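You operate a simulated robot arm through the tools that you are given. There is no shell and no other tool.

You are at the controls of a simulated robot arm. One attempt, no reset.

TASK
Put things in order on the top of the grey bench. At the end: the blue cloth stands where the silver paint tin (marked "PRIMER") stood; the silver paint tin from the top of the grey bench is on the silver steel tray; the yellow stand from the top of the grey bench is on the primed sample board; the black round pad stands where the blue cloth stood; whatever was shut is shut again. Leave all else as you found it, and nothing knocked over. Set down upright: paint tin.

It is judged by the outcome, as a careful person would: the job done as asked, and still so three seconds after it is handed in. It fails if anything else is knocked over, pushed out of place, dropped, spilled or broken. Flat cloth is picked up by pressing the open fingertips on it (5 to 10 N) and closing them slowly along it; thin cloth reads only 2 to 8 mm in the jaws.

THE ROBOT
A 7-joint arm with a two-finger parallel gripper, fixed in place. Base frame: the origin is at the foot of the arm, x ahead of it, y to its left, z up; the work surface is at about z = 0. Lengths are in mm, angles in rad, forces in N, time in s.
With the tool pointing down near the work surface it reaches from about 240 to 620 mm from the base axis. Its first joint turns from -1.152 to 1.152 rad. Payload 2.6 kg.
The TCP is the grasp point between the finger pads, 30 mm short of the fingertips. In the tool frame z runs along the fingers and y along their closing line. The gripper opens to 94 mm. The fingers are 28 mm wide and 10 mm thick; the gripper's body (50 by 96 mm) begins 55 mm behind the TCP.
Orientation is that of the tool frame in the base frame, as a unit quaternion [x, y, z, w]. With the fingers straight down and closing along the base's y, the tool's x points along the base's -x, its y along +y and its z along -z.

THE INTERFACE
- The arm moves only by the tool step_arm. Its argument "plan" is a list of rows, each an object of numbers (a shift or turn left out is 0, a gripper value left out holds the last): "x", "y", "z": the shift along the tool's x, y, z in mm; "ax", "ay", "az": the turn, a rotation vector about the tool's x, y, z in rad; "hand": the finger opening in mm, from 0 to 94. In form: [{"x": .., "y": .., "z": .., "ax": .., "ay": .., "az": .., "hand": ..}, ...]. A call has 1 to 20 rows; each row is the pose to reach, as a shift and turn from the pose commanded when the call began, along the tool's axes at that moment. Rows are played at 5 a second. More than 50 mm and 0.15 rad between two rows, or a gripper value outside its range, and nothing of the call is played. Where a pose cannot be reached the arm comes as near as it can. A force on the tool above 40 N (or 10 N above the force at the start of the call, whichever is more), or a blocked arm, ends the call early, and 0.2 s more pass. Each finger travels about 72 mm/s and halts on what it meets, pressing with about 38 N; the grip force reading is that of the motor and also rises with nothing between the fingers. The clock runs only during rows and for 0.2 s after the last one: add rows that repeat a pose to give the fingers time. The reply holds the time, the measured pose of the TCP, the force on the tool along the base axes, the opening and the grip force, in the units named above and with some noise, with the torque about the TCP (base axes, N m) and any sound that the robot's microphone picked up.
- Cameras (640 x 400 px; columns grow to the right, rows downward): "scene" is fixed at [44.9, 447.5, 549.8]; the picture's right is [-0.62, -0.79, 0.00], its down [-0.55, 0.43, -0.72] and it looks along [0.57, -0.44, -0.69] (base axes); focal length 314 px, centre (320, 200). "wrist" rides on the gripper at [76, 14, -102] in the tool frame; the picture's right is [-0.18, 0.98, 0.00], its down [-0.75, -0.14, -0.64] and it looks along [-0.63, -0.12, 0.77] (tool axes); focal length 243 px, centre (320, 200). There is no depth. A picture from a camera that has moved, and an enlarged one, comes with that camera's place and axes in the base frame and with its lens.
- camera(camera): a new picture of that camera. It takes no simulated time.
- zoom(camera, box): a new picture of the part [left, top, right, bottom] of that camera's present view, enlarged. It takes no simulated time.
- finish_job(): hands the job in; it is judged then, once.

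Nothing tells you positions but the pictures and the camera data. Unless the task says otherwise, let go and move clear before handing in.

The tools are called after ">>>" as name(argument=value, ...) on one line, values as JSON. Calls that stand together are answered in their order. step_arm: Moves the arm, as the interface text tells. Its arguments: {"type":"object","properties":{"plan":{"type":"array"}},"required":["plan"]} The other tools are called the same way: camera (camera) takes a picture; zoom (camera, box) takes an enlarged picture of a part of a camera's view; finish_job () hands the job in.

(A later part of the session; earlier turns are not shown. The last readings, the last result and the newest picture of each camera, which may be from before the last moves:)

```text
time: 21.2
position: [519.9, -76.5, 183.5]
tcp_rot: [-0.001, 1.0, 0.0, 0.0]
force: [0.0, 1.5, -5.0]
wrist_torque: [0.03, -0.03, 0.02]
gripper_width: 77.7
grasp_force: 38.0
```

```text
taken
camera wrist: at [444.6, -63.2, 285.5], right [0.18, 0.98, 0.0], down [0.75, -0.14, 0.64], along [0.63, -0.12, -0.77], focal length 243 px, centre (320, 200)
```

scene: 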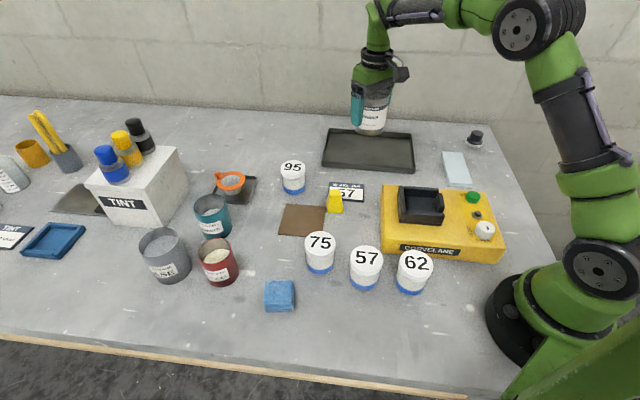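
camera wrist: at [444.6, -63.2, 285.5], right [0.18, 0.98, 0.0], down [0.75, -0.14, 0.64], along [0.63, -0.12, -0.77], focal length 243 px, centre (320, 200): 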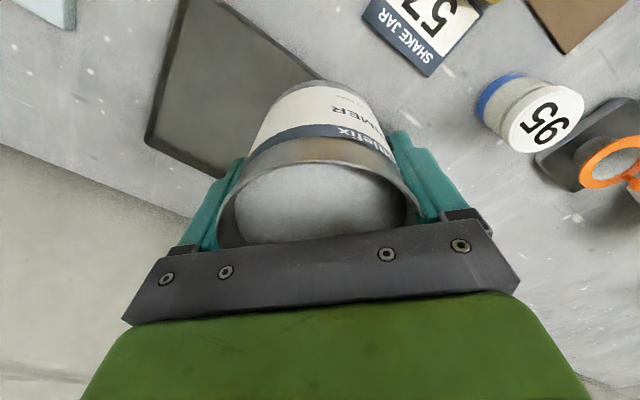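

The tray position is refined; I'll set the tin near (531,-173), well inside the walls. First I move over it and come down to just above the floor.

>>> step_arm(plan=[{"y": -8, "x": -1}, {"y": -24, "x": -3}, {"y": -46, "x": -5}, {"y": -68, "x": -8}, {"y": -86, "x": -10}, {"y": -96, "x": -11}, {"y": -96, "x": -11, "z": 8}, {"y": -96, "x": -11, "z": 24}, {"y": -96, "x": -11, "z": 44}, {"y": -96, "x": -11, "z": 64}, {"y": -96, "x": -11, "z": 80}, {"y": -96, "x": -11, "z": 92}, {"y": -96, "x": -11, "z": 100}, {"y": -96, "x": -11, "z": 100}])

>>> camera(camera="wrist")

>>> zoom(camera="scene", box=[300, 80, 460, 190])

```text
time: 24.2
position: [531.6, -172.5, 83.1]
tcp_rot: [0.0, 1.0, 0.0, 0.0]
force: [-0.2, -0.6, -4.3]
wrist_torque: [0.0, 0.01, 0.01]
gripper_width: 77.4
grasp_force: 38.1
```

```text
taken
camera wrist: at [456.5, -159.1, 186.4], right [0.18, 0.98, 0.0], down [0.75, -0.14, 0.64], along [0.63, -0.12, -0.77], focal length 243 px, centre (320, 200)
```

wrist: 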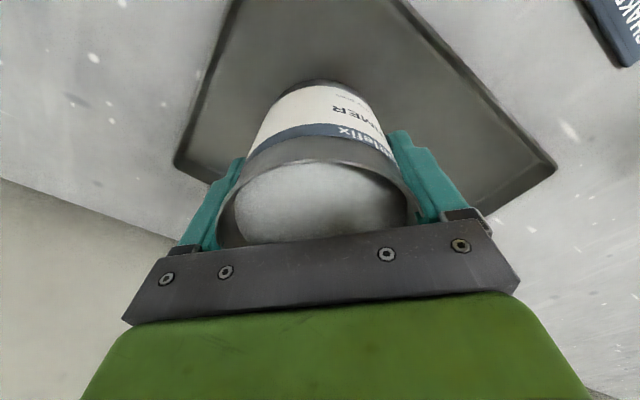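

```text
3.64 times, centred on (380, 135) of scene
camera zoom: at [44.9, 447.5, 549.8], right [-0.62, -0.79, 0.0], down [-0.55, 0.43, -0.72], along [0.57, -0.44, -0.69], focal length 1144 px, centre (102, 436)
```

zoom: 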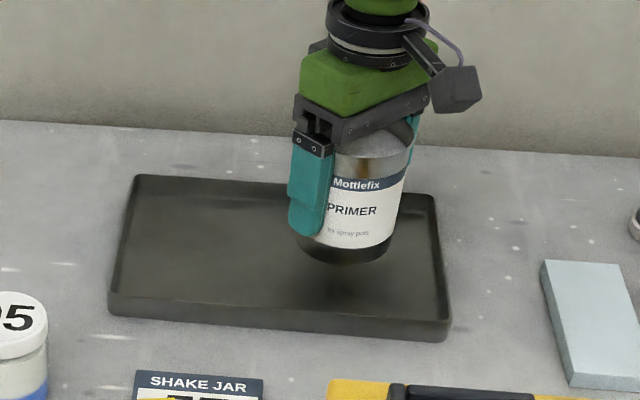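

It sits over the tray's right half with clear room. Lowering in small steps until I feel contact.

>>> step_arm(plan=[{"z": 8}, {"z": 15}, {"z": 20}, {"z": 22}, {"z": 22}])

```text
time: 25.4
position: [531.7, -172.2, 61.7]
tcp_rot: [-0.001, 1.0, 0.0, 0.0]
force: [0.7, -0.4, -4.1]
wrist_torque: [0.02, 0.02, -0.02]
gripper_width: 77.6
grasp_force: 38.2
```

>>> step_arm(plan=[{"z": 1}, {"z": 2}, {"z": 3}, {"z": 3}])

```text
time: 26.4
position: [531.2, -171.9, 57.8]
tcp_rot: [0.0, 1.0, 0.001, 0.001]
force: [0.0, 0.1, -4.6]
wrist_torque: [-0.02, 0.01, 0.01]
gripper_width: 77.6
grasp_force: 38.1
```

No contact yet. I'll go on millimetre by millimetre.

>>> step_arm(plan=[{"z": 0.7}, {"z": 1.4}, {"z": 1.4}])

>>> zoom(camera="scene", box=[340, 110, 440, 180])

```text
time: 27.2
position: [532.6, -172.0, 57.6]
tcp_rot: [-0.001, 1.0, 0.0, 0.0]
force: [-0.5, 0.2, -0.5]
wrist_torque: [-0.07, 0.17, -0.07]
gripper_width: 77.4
grasp_force: 37.6
```

```text
5.71 times, centred on (390, 145) of scene
camera zoom: at [44.9, 447.5, 549.8], right [-0.62, -0.79, 0.0], down [-0.55, 0.43, -0.72], along [0.57, -0.44, -0.69], focal length 1797 px, centre (-80, 514)
```

zoom: 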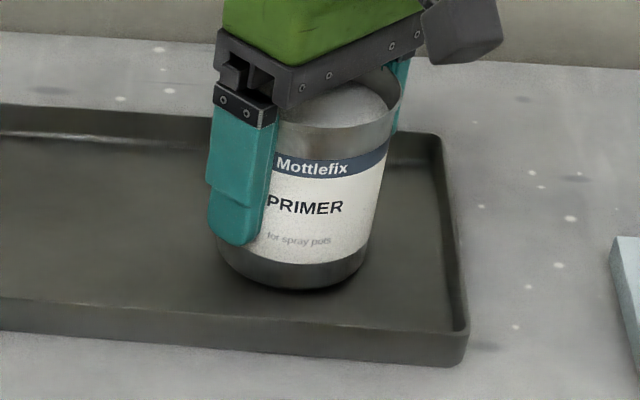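

Weight has transferred to the tray, so it's in contact. I'll open slowly.

>>> step_arm(plan=[{"z": 0.4}, {"z": 0.4, "hand": 79}, {"z": 0.4, "hand": 81}, {"z": 0.4, "hand": 84}, {"z": 0.4, "hand": 88}, {"z": 0.4, "hand": 94}, {"z": 0.4, "hand": 94}])

>>> camera(camera="wrist")

```text
time: 28.8
position: [531.5, -172.6, 55.9]
tcp_rot: [0.0, 1.0, 0.001, 0.0]
force: [0.5, 0.2, -0.4]
wrist_torque: [-0.03, 0.04, -0.02]
gripper_width: 94.0
grasp_force: 0.1
```

```text
taken
camera wrist: at [456.1, -159.0, 159.1], right [0.18, 0.98, 0.0], down [0.75, -0.14, 0.64], along [0.63, -0.12, -0.77], focal length 243 px, centre (320, 200)
```

wrist: 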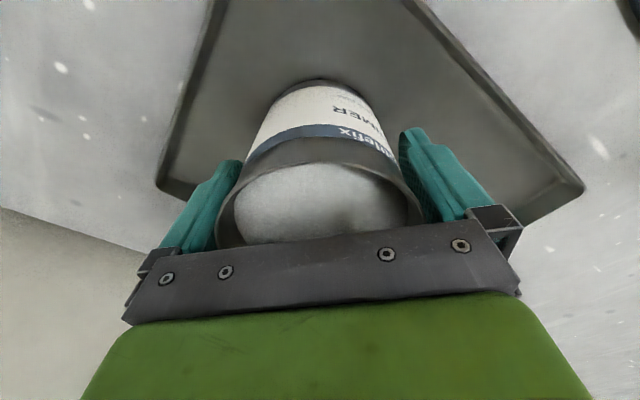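

Released, with both fingers clear. I'll rise straight up and check the tray.

>>> step_arm(plan=[{"z": -10}, {"z": -25}, {"z": -45}, {"z": -70}, {"z": -100}, {"z": -140}, {"z": -180}, {"z": -180}])

>>> camera(camera="scene")

>>> camera(camera="wrist")

```text
time: 30.6
position: [531.2, -171.6, 235.0]
tcp_rot: [0.0, 1.0, 0.001, 0.0]
force: [0.4, -0.5, -0.2]
wrist_torque: [-0.03, -0.03, 0.02]
gripper_width: 93.9
grasp_force: 0.1
```

```text
taken
```

scene: 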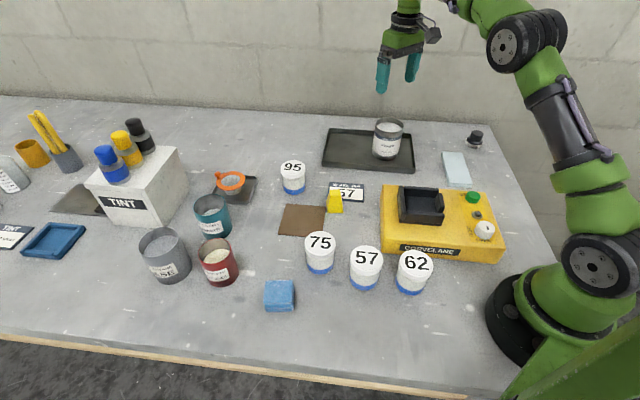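

```text
taken
camera wrist: at [456.3, -158.2, 337.2], right [0.18, 0.98, 0.0], down [0.75, -0.14, 0.64], along [0.63, -0.12, -0.77], focal length 243 px, centre (320, 200)
```

wrist: 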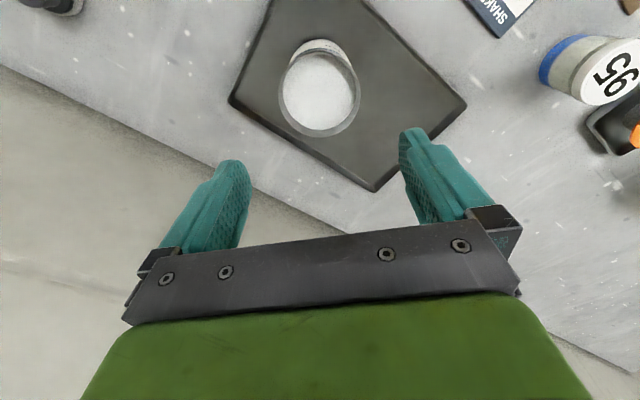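

The tin stands upright in the tray. Next is the blue cloth near (335,322), so I'll fly over and look at it closely.

>>> step_arm(plan=[{"x": 17, "y": 36}, {"x": 34, "y": 72}, {"x": 51, "y": 108}, {"x": 68, "y": 144}, {"x": 85, "y": 180}, {"x": 102, "y": 216}, {"x": 119, "y": 252}, {"x": 136, "y": 288}, {"x": 153, "y": 324}, {"x": 170, "y": 360}, {"x": 187, "y": 396}, {"x": 204, "y": 432}, {"x": 218, "y": 468}, {"x": 231, "y": 502}, {"x": 231, "y": 502, "z": 35}, {"x": 231, "y": 502, "z": 60}, {"x": 231, "y": 502, "z": 60}])

>>> camera(camera="wrist")

>>> zoom(camera="wrist", box=[240, 60, 400, 180])

>>> camera(camera="scene")

```text
time: 34.2
position: [299.6, 328.7, 175.2]
tcp_rot: [0.0, 1.0, -0.001, 0.001]
force: [0.6, -0.5, 0.5]
wrist_torque: [0.01, 0.0, 0.0]
gripper_width: 93.9
grasp_force: 0.0
```

```text
taken
camera wrist: at [224.1, 343.8, 278.0], right [0.18, 0.98, 0.0], down [0.75, -0.14, 0.64], along [0.63, -0.12, -0.77], focal length 243 px, centre (320, 200)
```

wrist: 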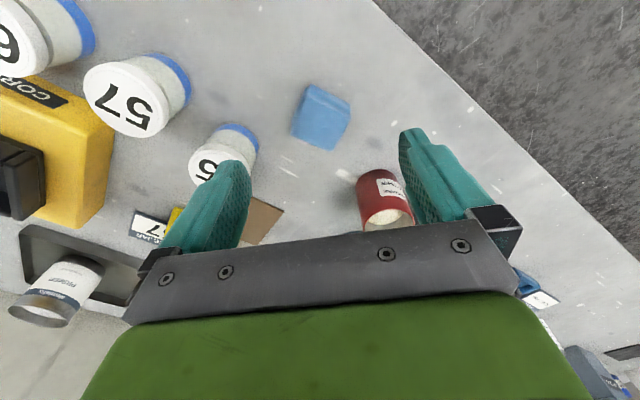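

```text
3.33 times, centred on (320, 120) of wrist
camera zoom: at [224.1, 343.8, 278.0], right [0.18, 0.98, 0.0], down [0.75, -0.14, 0.64], along [0.63, -0.12, -0.77], focal length 809 px, centre (320, 467)
```

zoom: 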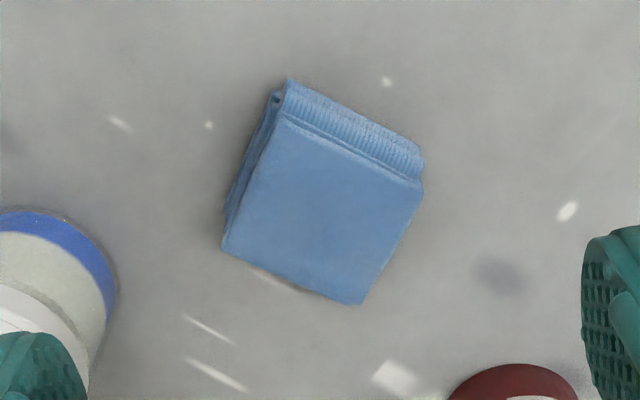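

```text
taken
```

scene: 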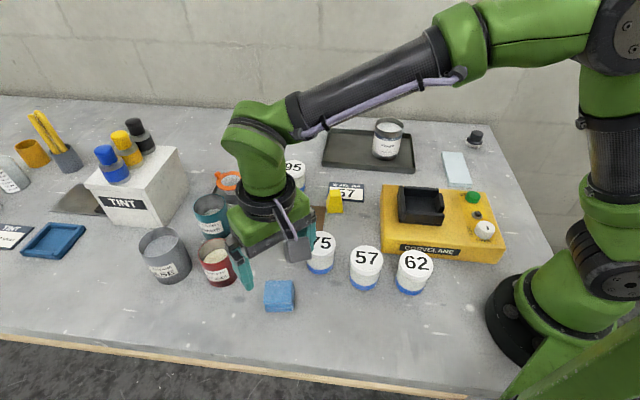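

The cloth is a folded stack about 50×48 mm and about 22 mm high, centred near (329.5,324.5) with edges at about 54° and 145°. I'll turn the hand by 55° so it closes along 145°, then move above it.

>>> step_arm(plan=[{"az": -0.14, "x": -5, "y": -1}, {"az": -0.28, "x": -10, "y": -2}, {"az": -0.42, "x": -15, "y": -3}, {"az": -0.56, "x": -20, "y": -4}, {"az": -0.7, "x": -25, "y": -4}, {"az": -0.84, "x": -30, "y": -4.2}, {"az": -0.96, "x": -30, "y": -4.2}, {"az": -0.96, "x": -30, "y": -4.2, "z": 40}, {"az": -0.96, "x": -30, "y": -4.2, "z": 80}, {"az": -0.96, "x": -30, "y": -4.2, "z": 80}])

>>> camera(camera="wrist")

>>> zoom(camera="scene", box=[220, 220, 360, 330])

```text
time: 36.4
position: [328.6, 324.4, 96.7]
tcp_rot: [-0.463, 0.887, 0.0, 0.0]
force: [0.4, 0.6, 0.0]
wrist_torque: [0.0, -0.01, 0.02]
gripper_width: 94.0
grasp_force: 0.2
```

```text
taken
camera wrist: at [274.9, 269.3, 199.3], right [-0.7, 0.71, 0.0], down [0.55, 0.54, 0.64], along [0.46, 0.45, -0.77], focal length 243 px, centre (320, 200)
```

wrist: 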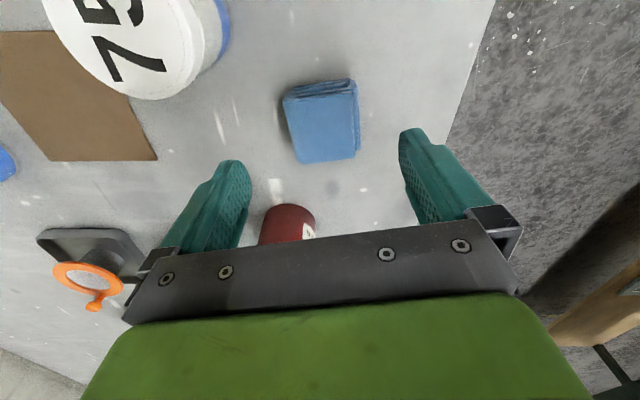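

```text
3.64 times, centred on (290, 275) of scene
camera zoom: at [44.9, 447.5, 549.8], right [-0.62, -0.79, 0.0], down [-0.55, 0.43, -0.72], along [0.57, -0.44, -0.69], focal length 1144 px, centre (429, -73)
```

zoom: 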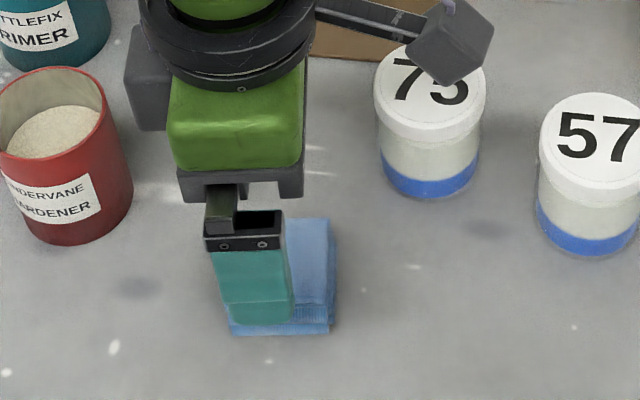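

The cloth sits between the fingers. Descending beside it to just above the bench.

>>> step_arm(plan=[{"z": 15}, {"z": 30}, {"z": 45}, {"z": 56}, {"z": 61}, {"z": 61}])

>>> camera(camera="wrist")

>>> zoom(camera="scene", box=[240, 250, 320, 330])

```text
time: 37.8
position: [328.5, 324.3, 36.7]
tcp_rot: [-0.462, 0.887, 0.0, 0.0]
force: [0.0, -0.6, 0.0]
wrist_torque: [-0.01, -0.01, 0.03]
gripper_width: 94.0
grasp_force: 0.1
```

```text
taken
camera wrist: at [275.1, 270.3, 138.5], right [-0.7, 0.71, 0.0], down [0.55, 0.54, 0.64], along [0.46, 0.45, -0.77], focal length 243 px, centre (320, 200)
```

wrist: 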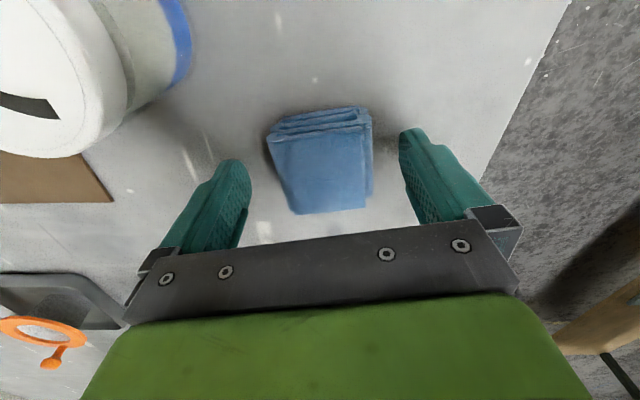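

```text
5.00 times, centred on (280, 290) of scene
camera zoom: at [44.9, 447.5, 549.8], right [-0.62, -0.79, 0.0], down [-0.55, 0.43, -0.72], along [0.57, -0.44, -0.69], focal length 1573 px, centre (520, -250)
```

zoom: 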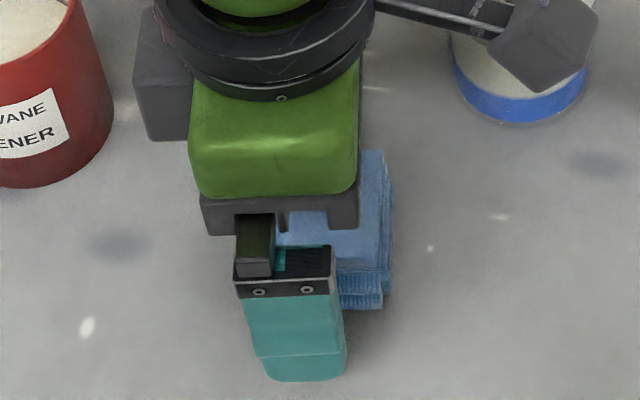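

Centred well enough. I'll lower 3 mm more and close slowly on the stack.

>>> step_arm(plan=[{"z": 3}, {"z": 3, "hand": 84}, {"z": 3, "hand": 74}, {"z": 3, "hand": 66}, {"z": 3, "hand": 60}, {"z": 3, "hand": 56}, {"z": 3, "hand": 53}, {"z": 3, "hand": 51}, {"z": 3, "hand": 51}])

>>> camera(camera="wrist")

```text
time: 39.8
position: [329.1, 325.7, 32.3]
tcp_rot: [-0.462, 0.887, 0.0, 0.0]
force: [-0.2, 0.7, 0.6]
wrist_torque: [-0.04, -0.04, -0.02]
gripper_width: 52.5
grasp_force: 38.2
```

```text
taken
camera wrist: at [275.3, 270.6, 135.6], right [-0.7, 0.71, 0.0], down [0.55, 0.54, 0.64], along [0.46, 0.45, -0.77], focal length 243 px, centre (320, 200)
```

wrist: 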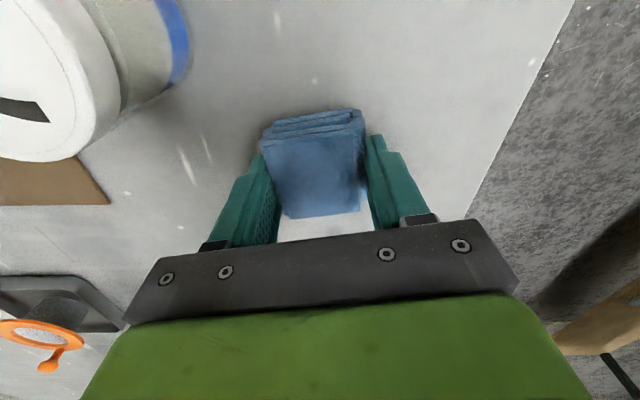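

The stack is firm and held at 52.5 mm. Lifting it a little to check.

>>> step_arm(plan=[{"hand": 46}, {"z": -5}, {"z": -12}, {"z": -20}, {"z": -30}, {"z": -30}])

>>> camera(camera="wrist")

>>> zoom(camera="scene", box=[240, 230, 340, 330])

```text
time: 41.2
position: [329.0, 325.0, 63.3]
tcp_rot: [-0.462, 0.887, 0.0, 0.001]
force: [0.1, 0.1, -0.6]
wrist_torque: [0.02, -0.02, 0.0]
gripper_width: 50.6
grasp_force: 37.7
```

```text
taken
camera wrist: at [275.5, 270.7, 166.4], right [-0.7, 0.71, 0.0], down [0.55, 0.54, 0.64], along [0.46, 0.45, -0.77], focal length 243 px, centre (320, 200)
```

wrist: 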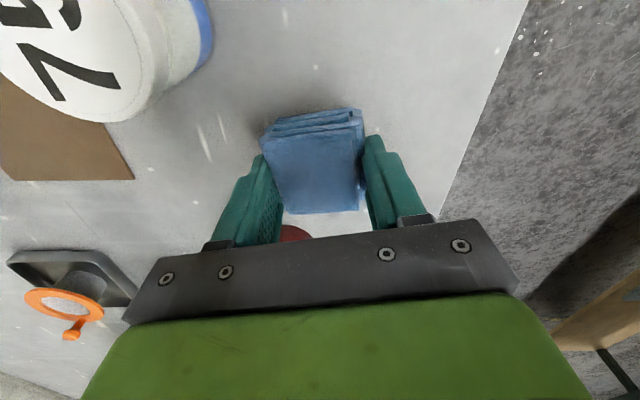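

```text
4.00 times, centred on (290, 280) of scene
camera zoom: at [44.9, 447.5, 549.8], right [-0.62, -0.79, 0.0], down [-0.55, 0.43, -0.72], along [0.57, -0.44, -0.69], focal length 1258 px, centre (440, -120)
```

zoom: 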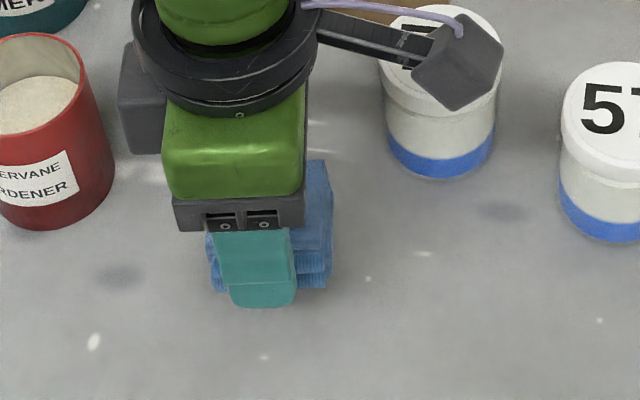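

The cloth came up whole. I'll rise and carry it to the tin's old spot at about (483,283).

>>> step_arm(plan=[{"z": -20}, {"z": -55}, {"z": -90}, {"z": -100, "x": -4, "y": -12}, {"z": -100, "x": -15, "y": -42}, {"z": -100, "x": -26, "y": -72}, {"z": -100, "x": -37, "y": -104}, {"z": -100, "x": -47, "y": -132}, {"z": -100, "x": -54, "y": -150}, {"z": -100, "x": -54, "y": -150}])

>>> camera(camera="wrist")

>>> camera(camera="scene")

```text
time: 43.4
position: [483.7, 284.4, 161.2]
tcp_rot: [-0.462, 0.887, 0.0, 0.0]
force: [0.2, 0.0, -1.4]
wrist_torque: [0.02, -0.02, -0.01]
gripper_width: 49.4
grasp_force: 37.6
```

```text
taken
camera wrist: at [428.9, 229.6, 264.0], right [-0.7, 0.71, 0.0], down [0.55, 0.54, 0.64], along [0.46, 0.45, -0.77], focal length 243 px, centre (320, 200)
```

wrist: 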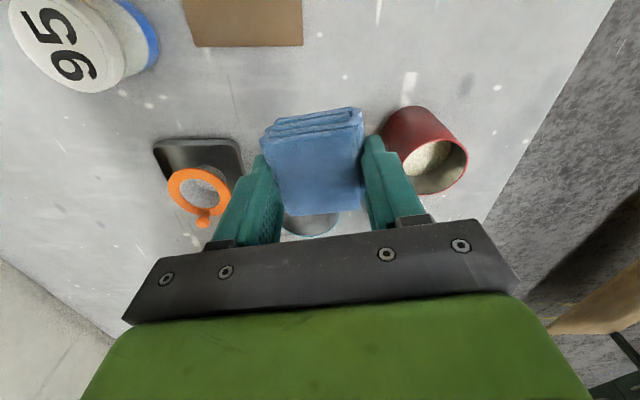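

```text
taken
```

scene: 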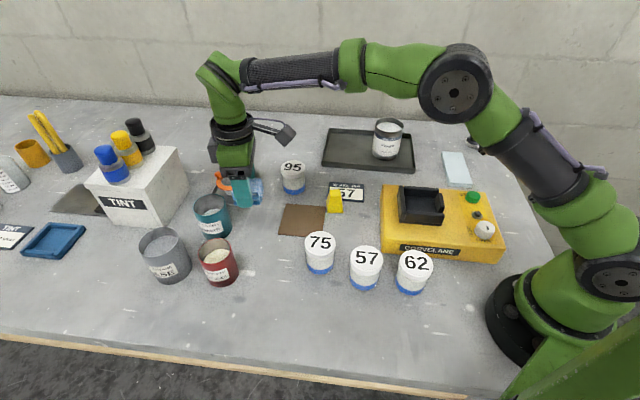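

Positioned over the tin's old place. Descending slowly.

>>> step_arm(plan=[{"z": 15}, {"z": 35}, {"z": 55}, {"z": 75}, {"z": 92}, {"z": 104}, {"z": 112}, {"z": 118}, {"z": 122}, {"z": 122}])

>>> camera(camera="wrist")

>>> zoom(camera="scene", box=[180, 150, 320, 270])

```text
time: 45.6
position: [484.5, 284.2, 41.7]
tcp_rot: [-0.461, 0.887, -0.001, 0.0]
force: [0.3, -0.7, -0.2]
wrist_torque: [-0.04, 0.03, -0.03]
gripper_width: 49.0
grasp_force: 38.0
```

```text
taken
camera wrist: at [429.9, 228.5, 143.5], right [-0.7, 0.71, 0.0], down [0.55, 0.54, 0.64], along [0.46, 0.45, -0.77], focal length 243 px, centre (320, 200)
```

wrist: 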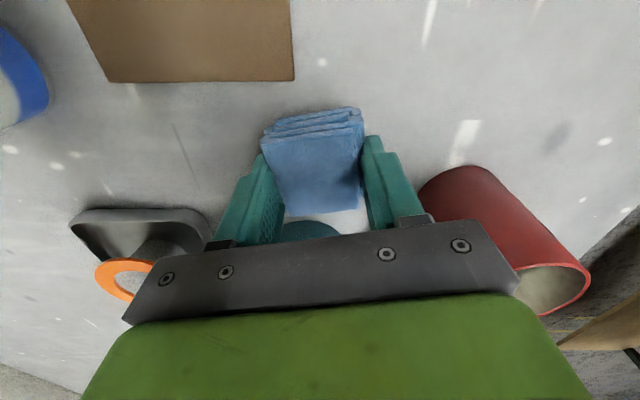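

```text
3.33 times, centred on (250, 210) of scene
camera zoom: at [44.9, 447.5, 549.8], right [-0.62, -0.79, 0.0], down [-0.55, 0.43, -0.72], along [0.57, -0.44, -0.69], focal length 1048 px, centre (553, 167)
```

zoom: 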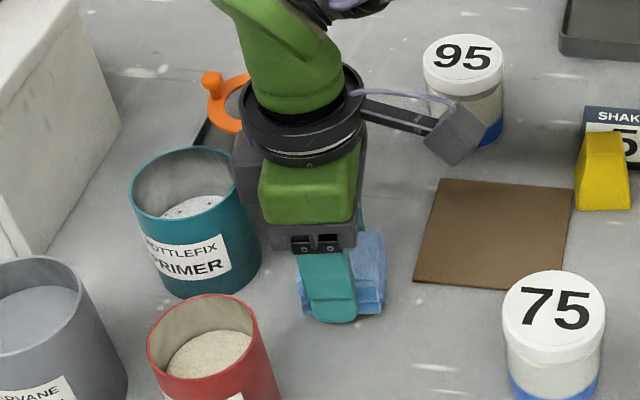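

Clear of all neighbours. Lowering to contact.

>>> step_arm(plan=[{"z": 2}, {"z": 4}, {"z": 5.5}, {"z": 6.5}, {"z": 6.5}])

```text
time: 46.8
position: [482.8, 283.9, 35.1]
tcp_rot: [-0.462, 0.887, -0.001, 0.001]
force: [-0.9, -0.7, 8.9]
wrist_torque: [-0.2, -0.06, -0.05]
gripper_width: 48.6
grasp_force: 37.8
```

Contact felt. Opening slowly, only as far as needed.

>>> step_arm(plan=[{"z": -0.5, "hand": 50}, {"z": -0.5, "hand": 52}, {"z": -0.5, "hand": 55}, {"z": -0.5, "hand": 60}, {"z": -0.5, "hand": 66}, {"z": -0.5, "hand": 70}, {"z": -0.5, "hand": 70}])

>>> camera(camera="wrist")

```text
time: 48.4
position: [483.8, 283.8, 34.5]
tcp_rot: [-0.462, 0.887, 0.0, 0.0]
force: [0.1, -0.6, 1.0]
wrist_torque: [-0.03, 0.02, 0.01]
gripper_width: 69.9
grasp_force: 0.1
```

```text
taken
camera wrist: at [429.3, 228.6, 137.8], right [-0.7, 0.71, 0.0], down [0.55, 0.54, 0.64], along [0.46, 0.45, -0.77], focal length 243 px, centre (320, 200)
```

wrist: 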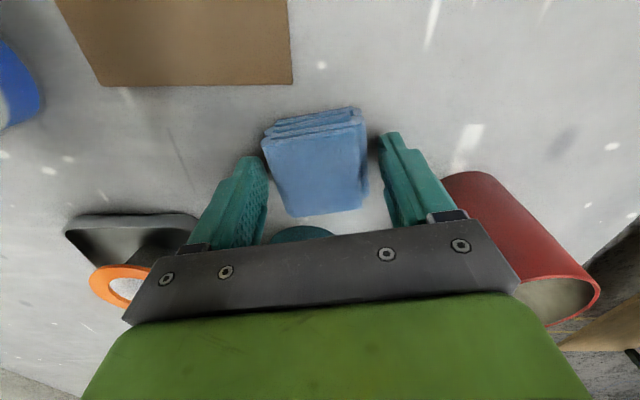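

The cloth is free and intact. Rising straight up.

>>> step_arm(plan=[{"z": -8}, {"z": -25}, {"z": -50}, {"z": -85}, {"z": -120}, {"z": -155}, {"z": -185}, {"z": -185}])

>>> camera(camera="wrist")

>>> camera(camera="scene")

>>> zoom(camera="scene", box=[190, 170, 320, 270])

```text
time: 50.2
position: [482.3, 283.4, 220.5]
tcp_rot: [-0.462, 0.887, 0.0, 0.001]
force: [-0.4, 0.3, 0.3]
wrist_torque: [-0.02, -0.03, -0.03]
gripper_width: 70.0
grasp_force: 0.1
```

```text
taken
camera wrist: at [428.6, 227.8, 323.6], right [-0.7, 0.71, 0.0], down [0.55, 0.54, 0.64], along [0.46, 0.45, -0.77], focal length 243 px, centre (320, 200)
```

wrist: 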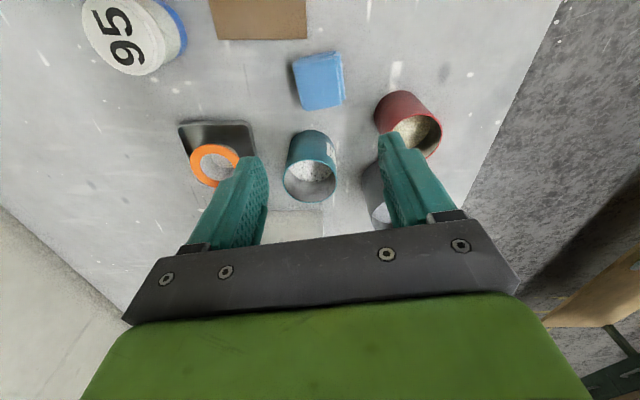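

```text
taken
```

scene: 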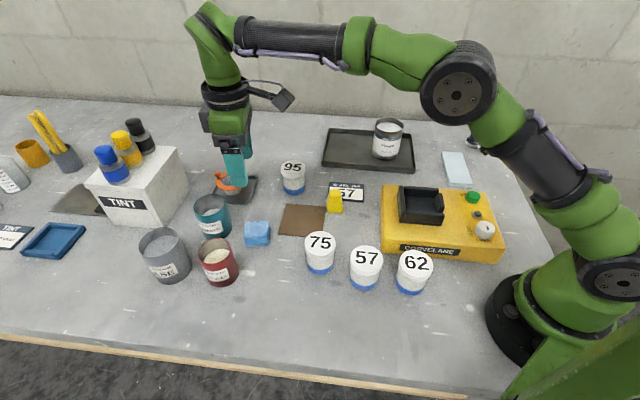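

```text
4.00 times, centred on (255, 220) of scene
camera zoom: at [44.9, 447.5, 549.8], right [-0.62, -0.79, 0.0], down [-0.55, 0.43, -0.72], along [0.57, -0.44, -0.69], focal length 1258 px, centre (580, 120)
```

zoom: 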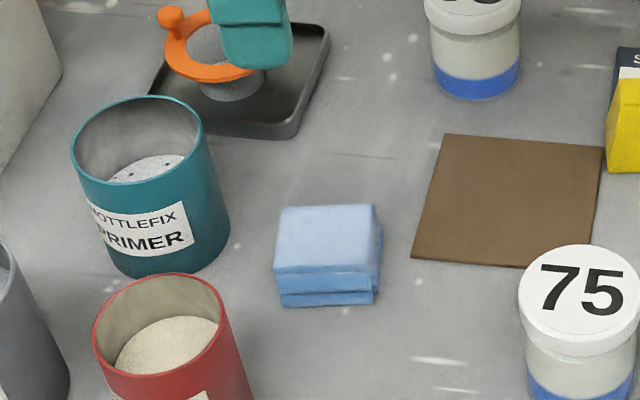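

The cloth rests neatly where the tin stood. Next is the yellow stand near (457,83), which sits close to the brown board and the card. I'll rotate the hand and look from above.

>>> step_arm(plan=[{"az": 0.14, "x": 16, "y": -5}, {"az": 0.28, "x": 32, "y": -11}, {"az": 0.42, "x": 48, "y": -16}, {"az": 0.56, "x": 64, "y": -21}, {"az": 0.7, "x": 80, "y": -27}, {"az": 0.84, "x": 96, "y": -32}, {"az": 0.98, "x": 112, "y": -37}, {"az": 1.12, "x": 128, "y": -43}, {"az": 1.26, "x": 144, "y": -48}, {"az": 1.4, "x": 160, "y": -54}, {"az": 1.5, "x": 177, "y": -59}, {"az": 1.58, "x": 177, "y": -59, "z": 20, "hand": 70}, {"az": 1.58, "x": 177, "y": -59, "z": 20}])

>>> camera(camera="wrist")

>>> zoom(camera="wrist", box=[240, 60, 400, 180])

>>> camera(camera="scene")

```text
time: 53.0
position: [429.6, 104.3, 199.1]
tcp_rot: [0.307, 0.952, -0.001, 0.0]
force: [0.7, -0.6, 0.2]
wrist_torque: [-0.02, -0.04, -0.03]
gripper_width: 70.0
grasp_force: 0.0
```

```text
taken
camera wrist: at [377.8, 159.6, 302.5], right [0.72, 0.69, 0.0], down [0.53, -0.55, 0.64], along [0.44, -0.46, -0.77], focal length 243 px, centre (320, 200)
```

wrist: 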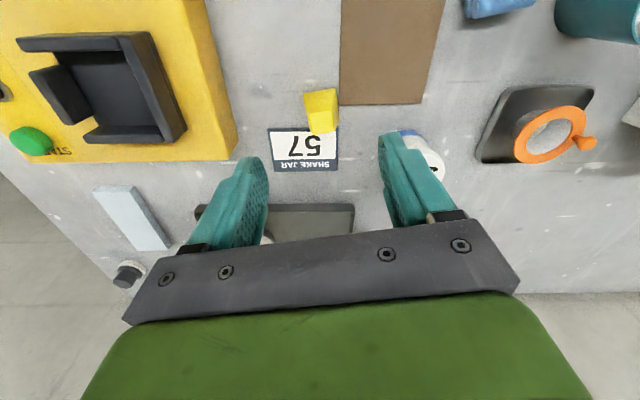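

```text
3.33 times, centred on (320, 120) of wrist
camera zoom: at [377.8, 159.6, 302.5], right [0.72, 0.69, 0.0], down [0.53, -0.55, 0.64], along [0.44, -0.46, -0.77], focal length 809 px, centre (320, 467)
```

zoom: 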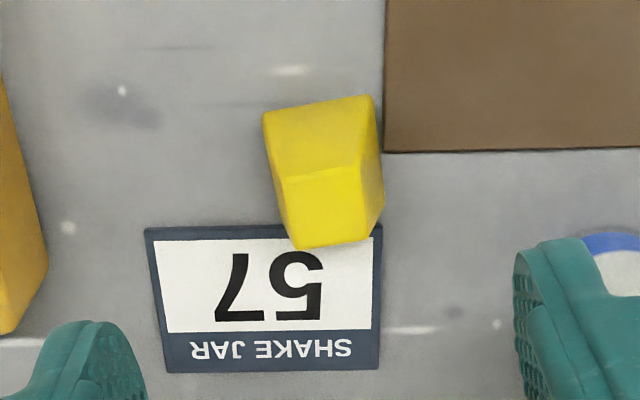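

```text
taken
```

scene: 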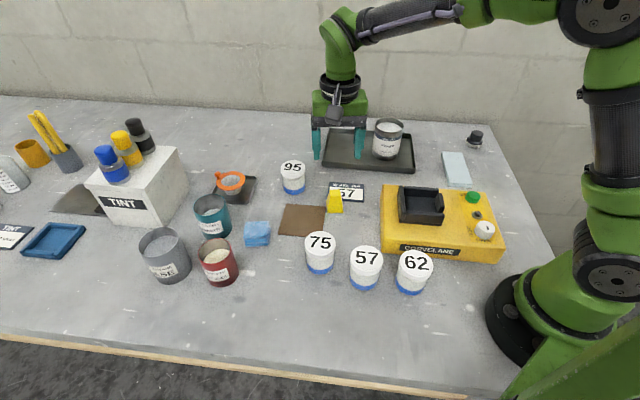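

The stand's base is about 39 mm square, centred at (451,86), about 46 mm tall and tapering upward. I'll move over it, check, then grip just above the thin board's level.

>>> step_arm(plan=[{"x": -14, "y": -1}, {"x": -28, "y": -2.3}, {"x": -28, "y": -2.3, "z": 35}, {"x": -28, "y": -2.3, "z": 70}, {"x": -28, "y": -2.3, "z": 100}, {"x": -28, "y": -2.3, "z": 110}, {"x": -28, "y": -2.3, "z": 110}])

>>> camera(camera="wrist")

>>> zoom(camera="scene", box=[270, 120, 410, 240])

```text
time: 54.6
position: [450.9, 87.3, 88.6]
tcp_rot: [0.304, 0.953, -0.001, 0.0]
force: [0.7, -0.5, 1.5]
wrist_torque: [0.0, 0.01, -0.03]
gripper_width: 70.3
grasp_force: 0.1
```

```text
taken
camera wrist: at [399.7, 142.3, 191.7], right [0.72, 0.69, 0.0], down [0.53, -0.55, 0.64], along [0.45, -0.46, -0.77], focal length 243 px, centre (320, 200)
```

wrist: 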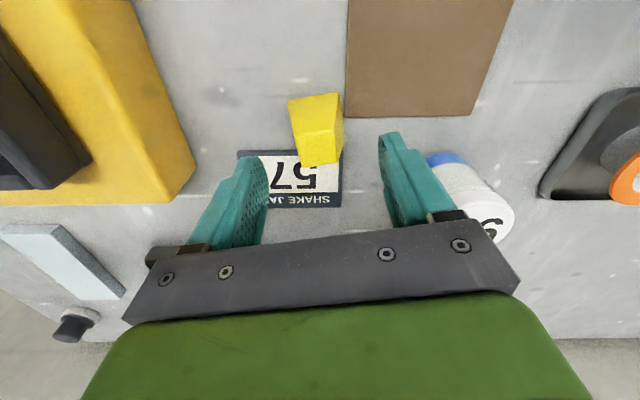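

```text
3.33 times, centred on (340, 180) of scene
camera zoom: at [44.9, 447.5, 549.8], right [-0.62, -0.79, 0.0], down [-0.55, 0.43, -0.72], along [0.57, -0.44, -0.69], focal length 1048 px, centre (253, 267)
```

zoom: 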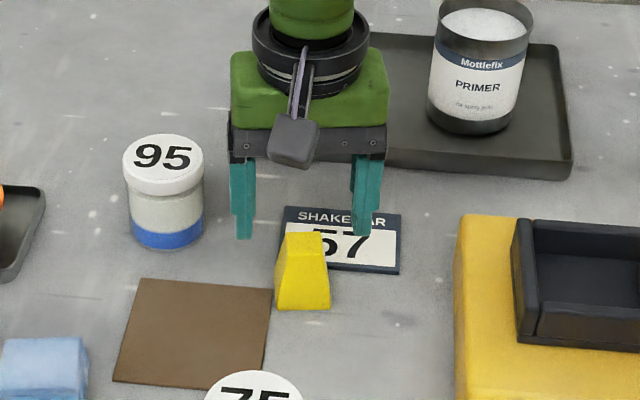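

The stand is centred between the fingers. Descending with tips stopping about 9 mm above the bench, over the board edge.

>>> step_arm(plan=[{"y": 1.5}, {"y": 1.5, "z": 15}, {"y": 1.5, "z": 30}, {"y": 1.5, "z": 42}, {"y": 1.5, "z": 49}, {"y": 1.5, "z": 49}])

>>> camera(camera="wrist")

>>> zoom(camera="scene", box=[290, 150, 390, 230])

```text
time: 56.0
position: [452.0, 88.3, 40.2]
tcp_rot: [0.305, 0.952, -0.001, 0.0]
force: [-0.3, 0.0, 0.7]
wrist_torque: [0.01, -0.07, 0.0]
gripper_width: 70.1
grasp_force: 0.1
```

```text
taken
camera wrist: at [399.6, 143.5, 143.0], right [0.72, 0.69, 0.0], down [0.53, -0.55, 0.64], along [0.45, -0.46, -0.77], focal length 243 px, centre (320, 200)
```

wrist: 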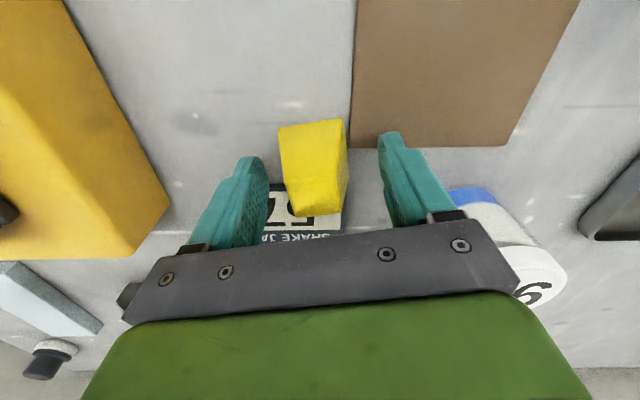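

```text
5.00 times, centred on (340, 190) of scene
camera zoom: at [44.9, 447.5, 549.8], right [-0.62, -0.79, 0.0], down [-0.55, 0.43, -0.72], along [0.57, -0.44, -0.69], focal length 1573 px, centre (220, 250)
```

zoom: 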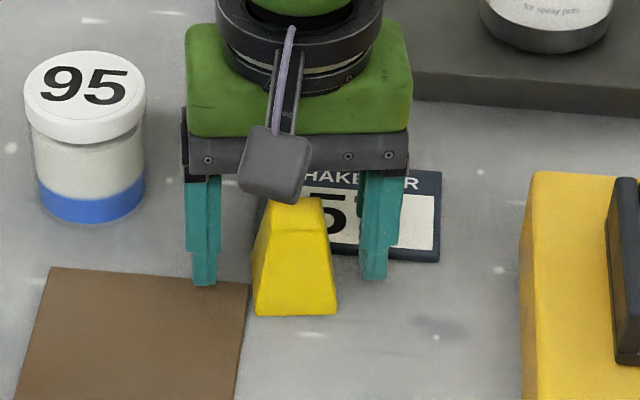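

Positioned well. Closing slowly.

>>> step_arm(plan=[{"hand": 62}, {"hand": 55}, {"hand": 49}, {"hand": 44}, {"hand": 41}, {"hand": 38}, {"hand": 36}, {"hand": 34}, {"hand": 32}, {"hand": 30}, {"hand": 28}, {"hand": 28}])

>>> camera(camera="wrist")

>>> zoom(camera="scene", box=[290, 150, 390, 230])

```text
time: 58.6
position: [450.8, 86.9, 39.9]
tcp_rot: [0.305, 0.952, -0.002, 0.0]
force: [-14.6, -17.6, 7.9]
wrist_torque: [-0.66, 0.57, 0.03]
gripper_width: 36.8
grasp_force: 37.4
```

```text
taken
camera wrist: at [399.4, 142.2, 142.9], right [0.72, 0.69, 0.0], down [0.53, -0.55, 0.64], along [0.44, -0.47, -0.77], focal length 243 px, centre (320, 200)
```

wrist: 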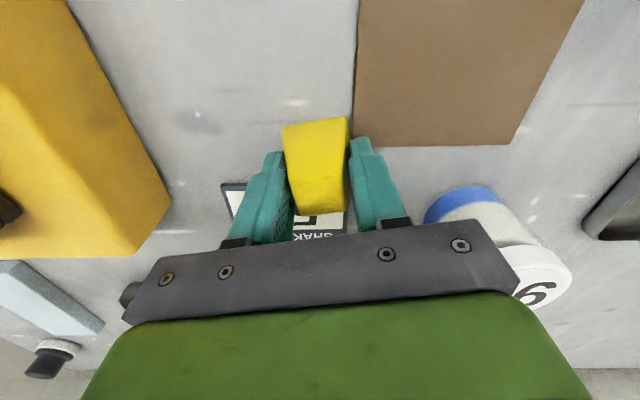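

```text
5.00 times, centred on (340, 190) of scene
camera zoom: at [44.9, 447.5, 549.8], right [-0.62, -0.79, 0.0], down [-0.55, 0.43, -0.72], along [0.57, -0.44, -0.69], focal length 1573 px, centre (220, 250)
```

zoom: 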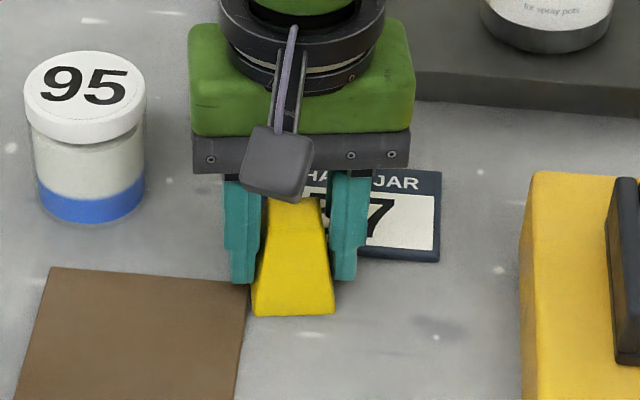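

The grip is on, but there's a side force: the stand was slightly off-centre and touched the board's corner. I'll shift the hand back to relieve it before lifting.

>>> step_arm(plan=[{"y": -1}, {"y": -2}, {"y": -2}])

```text
time: 59.4
position: [451.6, 87.0, 40.6]
tcp_rot: [0.303, 0.953, 0.0, 0.0]
force: [-3.6, -12.0, -3.2]
wrist_torque: [-0.51, 0.21, -0.08]
gripper_width: 36.9
grasp_force: 38.3
```

>>> step_arm(plan=[{"y": -0.7}, {"y": -1.2}, {"y": -1.2}])

>>> zoom(camera="scene", box=[290, 150, 390, 230])

```text
time: 60.2
position: [450.9, 87.2, 41.7]
tcp_rot: [0.304, 0.953, 0.002, 0.0]
force: [-1.9, 0.4, -0.7]
wrist_torque: [-0.04, 0.05, 0.0]
gripper_width: 36.8
grasp_force: 37.6
```

```text
5.00 times, centred on (340, 190) of scene
camera zoom: at [44.9, 447.5, 549.8], right [-0.62, -0.79, 0.0], down [-0.55, 0.43, -0.72], along [0.57, -0.44, -0.69], focal length 1573 px, centre (220, 250)
```

zoom: 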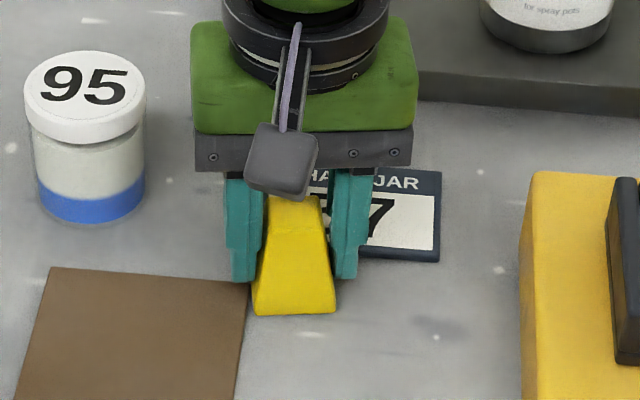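

The side force is gone. Lifting slowly.

>>> step_arm(plan=[{"z": -3}, {"z": -8}, {"z": -16}, {"z": -26}, {"z": -38}, {"z": -50}, {"z": -50}])

>>> camera(camera="wrist")

>>> zoom(camera="scene", box=[270, 130, 390, 240])

```text
time: 61.8
position: [450.7, 85.1, 90.7]
tcp_rot: [0.305, 0.952, 0.0, -0.001]
force: [-0.3, -0.1, -1.1]
wrist_torque: [0.02, -0.02, -0.02]
gripper_width: 36.6
grasp_force: 38.4
```

```text
taken
camera wrist: at [397.8, 140.0, 193.8], right [0.72, 0.69, 0.0], down [0.53, -0.55, 0.64], along [0.45, -0.46, -0.77], focal length 243 px, centre (320, 200)
```

wrist: 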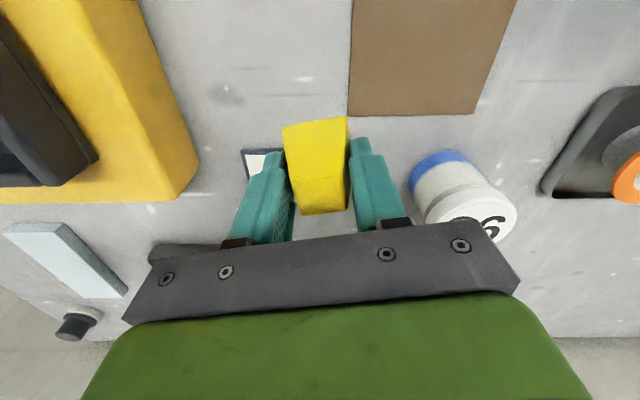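

```text
3.64 times, centred on (330, 185) of scene
camera zoom: at [44.9, 447.5, 549.8], right [-0.62, -0.79, 0.0], down [-0.55, 0.43, -0.72], along [0.57, -0.44, -0.69], focal length 1144 px, centre (284, 254)
```

zoom: 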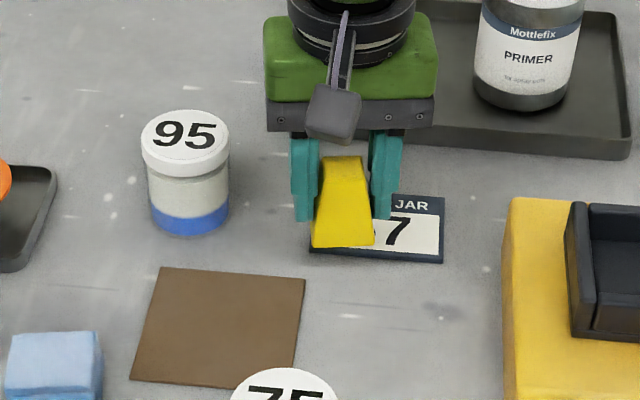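

The stand is held upright. I'll rise, then carry it over the machine's far corner to above the pale board at about (353,-269).

>>> step_arm(plan=[{"z": -30}, {"z": -65}, {"z": -95}, {"z": -95, "x": -8, "y": -22}, {"z": -95, "x": -20, "y": -55}, {"z": -95, "x": -32, "y": -88}, {"z": -95, "x": -44, "y": -121}, {"z": -95, "x": -56, "y": -154}, {"z": -95, "x": -68, "y": -187}, {"z": -95, "x": -80, "y": -220}, {"z": -95, "x": -92, "y": -253}, {"z": -95, "x": -104, "y": -286, "az": 0.07}, {"z": -95, "x": -116, "y": -318, "az": 0.15}, {"z": -95, "x": -124, "y": -338, "az": 0.15}, {"z": -95, "x": -126.7, "y": -344.8, "az": 0.15}, {"z": -95, "x": -126.7, "y": -344.8, "az": 0.15}])

>>> camera(camera="wrist")

>>> camera(camera="scene")

```text
time: 65.2
position: [353.2, -268.3, 186.1]
tcp_rot: [0.376, 0.927, 0.0, 0.0]
force: [0.3, 0.1, -0.5]
wrist_torque: [0.01, 0.01, 0.03]
gripper_width: 36.8
grasp_force: 37.9
```

```text
taken
camera wrist: at [310.3, -206.2, 288.2], right [0.82, 0.58, 0.0], down [0.44, -0.63, 0.64], along [0.37, -0.52, -0.77], focal length 243 px, centre (320, 200)
```

wrist: 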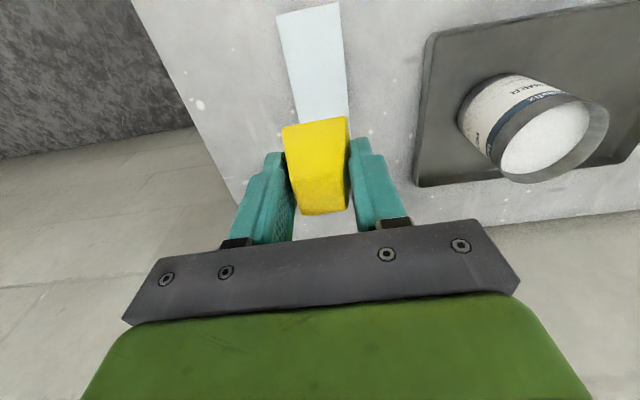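

```text
taken
```

scene: 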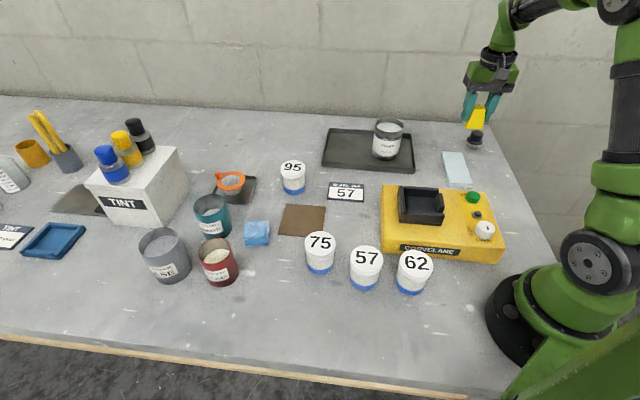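

I'm over the board. Descending to about 20 mm above it for a check.

>>> step_arm(plan=[{"z": 15}, {"z": 40}, {"z": 65}, {"z": 88}, {"z": 103}, {"z": 110}, {"z": 110}])

>>> camera(camera="wrist")

>>> zoom(camera="scene", box=[410, 100, 510, 200])

```text
time: 66.8
position: [353.5, -269.4, 74.8]
tcp_rot: [0.375, 0.927, 0.001, 0.0]
force: [-0.1, 0.2, -0.9]
wrist_torque: [0.01, 0.02, 0.02]
gripper_width: 36.3
grasp_force: 38.0
```

```text
taken
camera wrist: at [310.5, -207.1, 177.7], right [0.82, 0.58, 0.0], down [0.44, -0.63, 0.64], along [0.37, -0.52, -0.77], focal length 243 px, centre (320, 200)
```

wrist: 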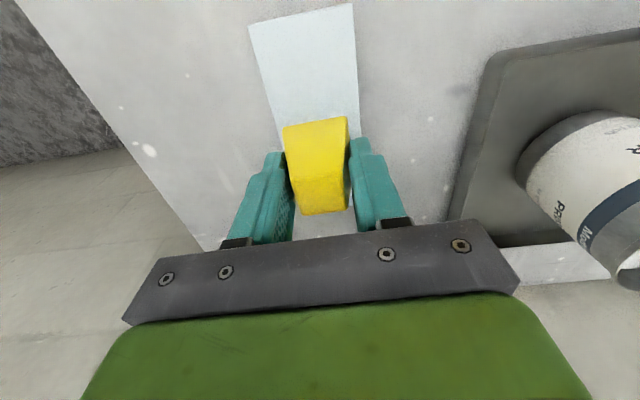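

```text
4.00 times, centred on (460, 150) of scene
camera zoom: at [44.9, 447.5, 549.8], right [-0.62, -0.79, 0.0], down [-0.55, 0.43, -0.72], along [0.57, -0.44, -0.69], focal length 1258 px, centre (-240, 400)
```

zoom: 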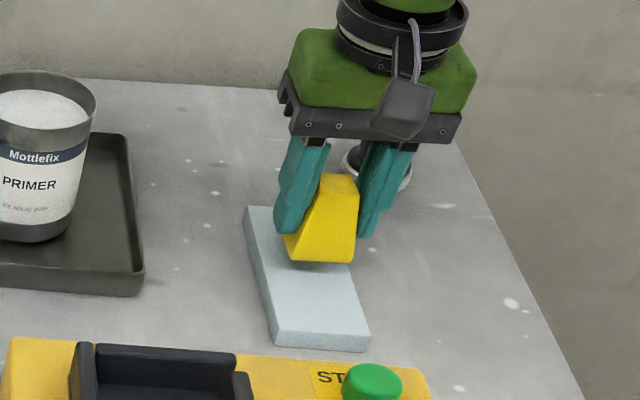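

Both views agree that the stand is centred over the board. Lowering slowly to contact.

>>> step_arm(plan=[{"z": 5}, {"z": 10}, {"z": 13}, {"z": 15}, {"z": 15}])

>>> zoom(camera="scene", box=[420, 120, 500, 200])

```text
time: 68.0
position: [352.6, -269.1, 60.4]
tcp_rot: [0.375, 0.927, 0.0, 0.0]
force: [-0.1, -1.5, -0.7]
wrist_torque: [0.04, -0.02, 0.0]
gripper_width: 36.9
grasp_force: 37.6
```

```text
5.00 times, centred on (460, 160) of scene
camera zoom: at [44.9, 447.5, 549.8], right [-0.62, -0.79, 0.0], down [-0.55, 0.43, -0.72], along [0.57, -0.44, -0.69], focal length 1573 px, centre (-380, 400)
```

zoom: 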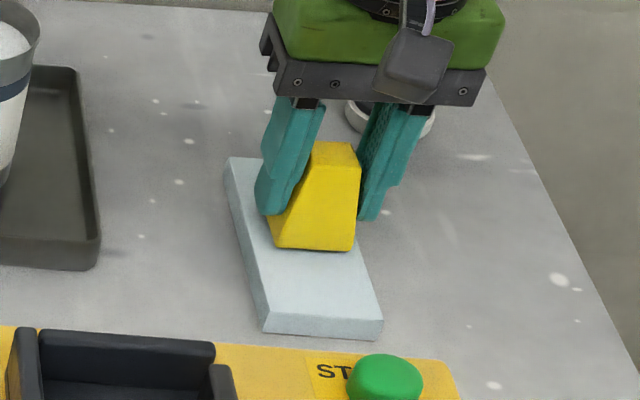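

The stand is slightly to the right on the board, so I'll nudge 4 mm to centre it and lower to contact.

>>> step_arm(plan=[{"y": 2}, {"y": 4}, {"y": 4, "z": 1}, {"y": 4, "z": 2}, {"y": 4, "z": 3}, {"y": 4, "z": 3}])

```text
time: 69.4
position: [357.2, -266.4, 57.8]
tcp_rot: [0.376, 0.927, 0.001, 0.001]
force: [-2.3, 1.5, 5.8]
wrist_torque: [0.12, 0.02, 0.0]
gripper_width: 36.7
grasp_force: 39.0
```

Contact. Opening slowly.

>>> step_arm(plan=[{"hand": 38}, {"hand": 40}, {"hand": 43}, {"hand": 48}, {"hand": 55}, {"hand": 62}, {"hand": 62}])

>>> zoom(camera="scene", box=[420, 120, 500, 200])

>>> camera(camera="wrist")

```text
time: 71.0
position: [356.1, -265.7, 56.9]
tcp_rot: [0.375, 0.927, -0.001, 0.001]
force: [-0.9, -0.1, 1.0]
wrist_torque: [0.01, -0.01, 0.01]
gripper_width: 61.9
grasp_force: 0.1
```

```text
5.00 times, centred on (460, 160) of scene
camera zoom: at [44.9, 447.5, 549.8], right [-0.62, -0.79, 0.0], down [-0.55, 0.43, -0.72], along [0.57, -0.44, -0.69], focal length 1573 px, centre (-380, 400)
```

zoom: 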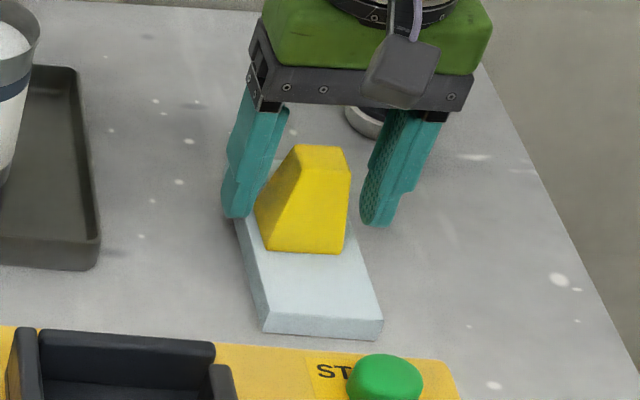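

```text
taken
camera wrist: at [312.9, -203.8, 159.7], right [0.82, 0.58, 0.0], down [0.44, -0.63, 0.64], along [0.37, -0.52, -0.77], focal length 243 px, centre (320, 200)
```

wrist: 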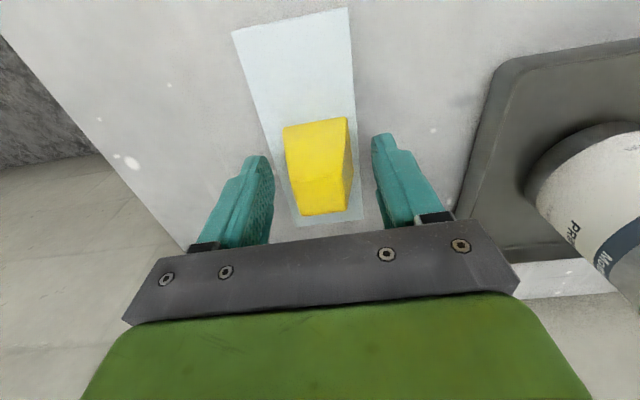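

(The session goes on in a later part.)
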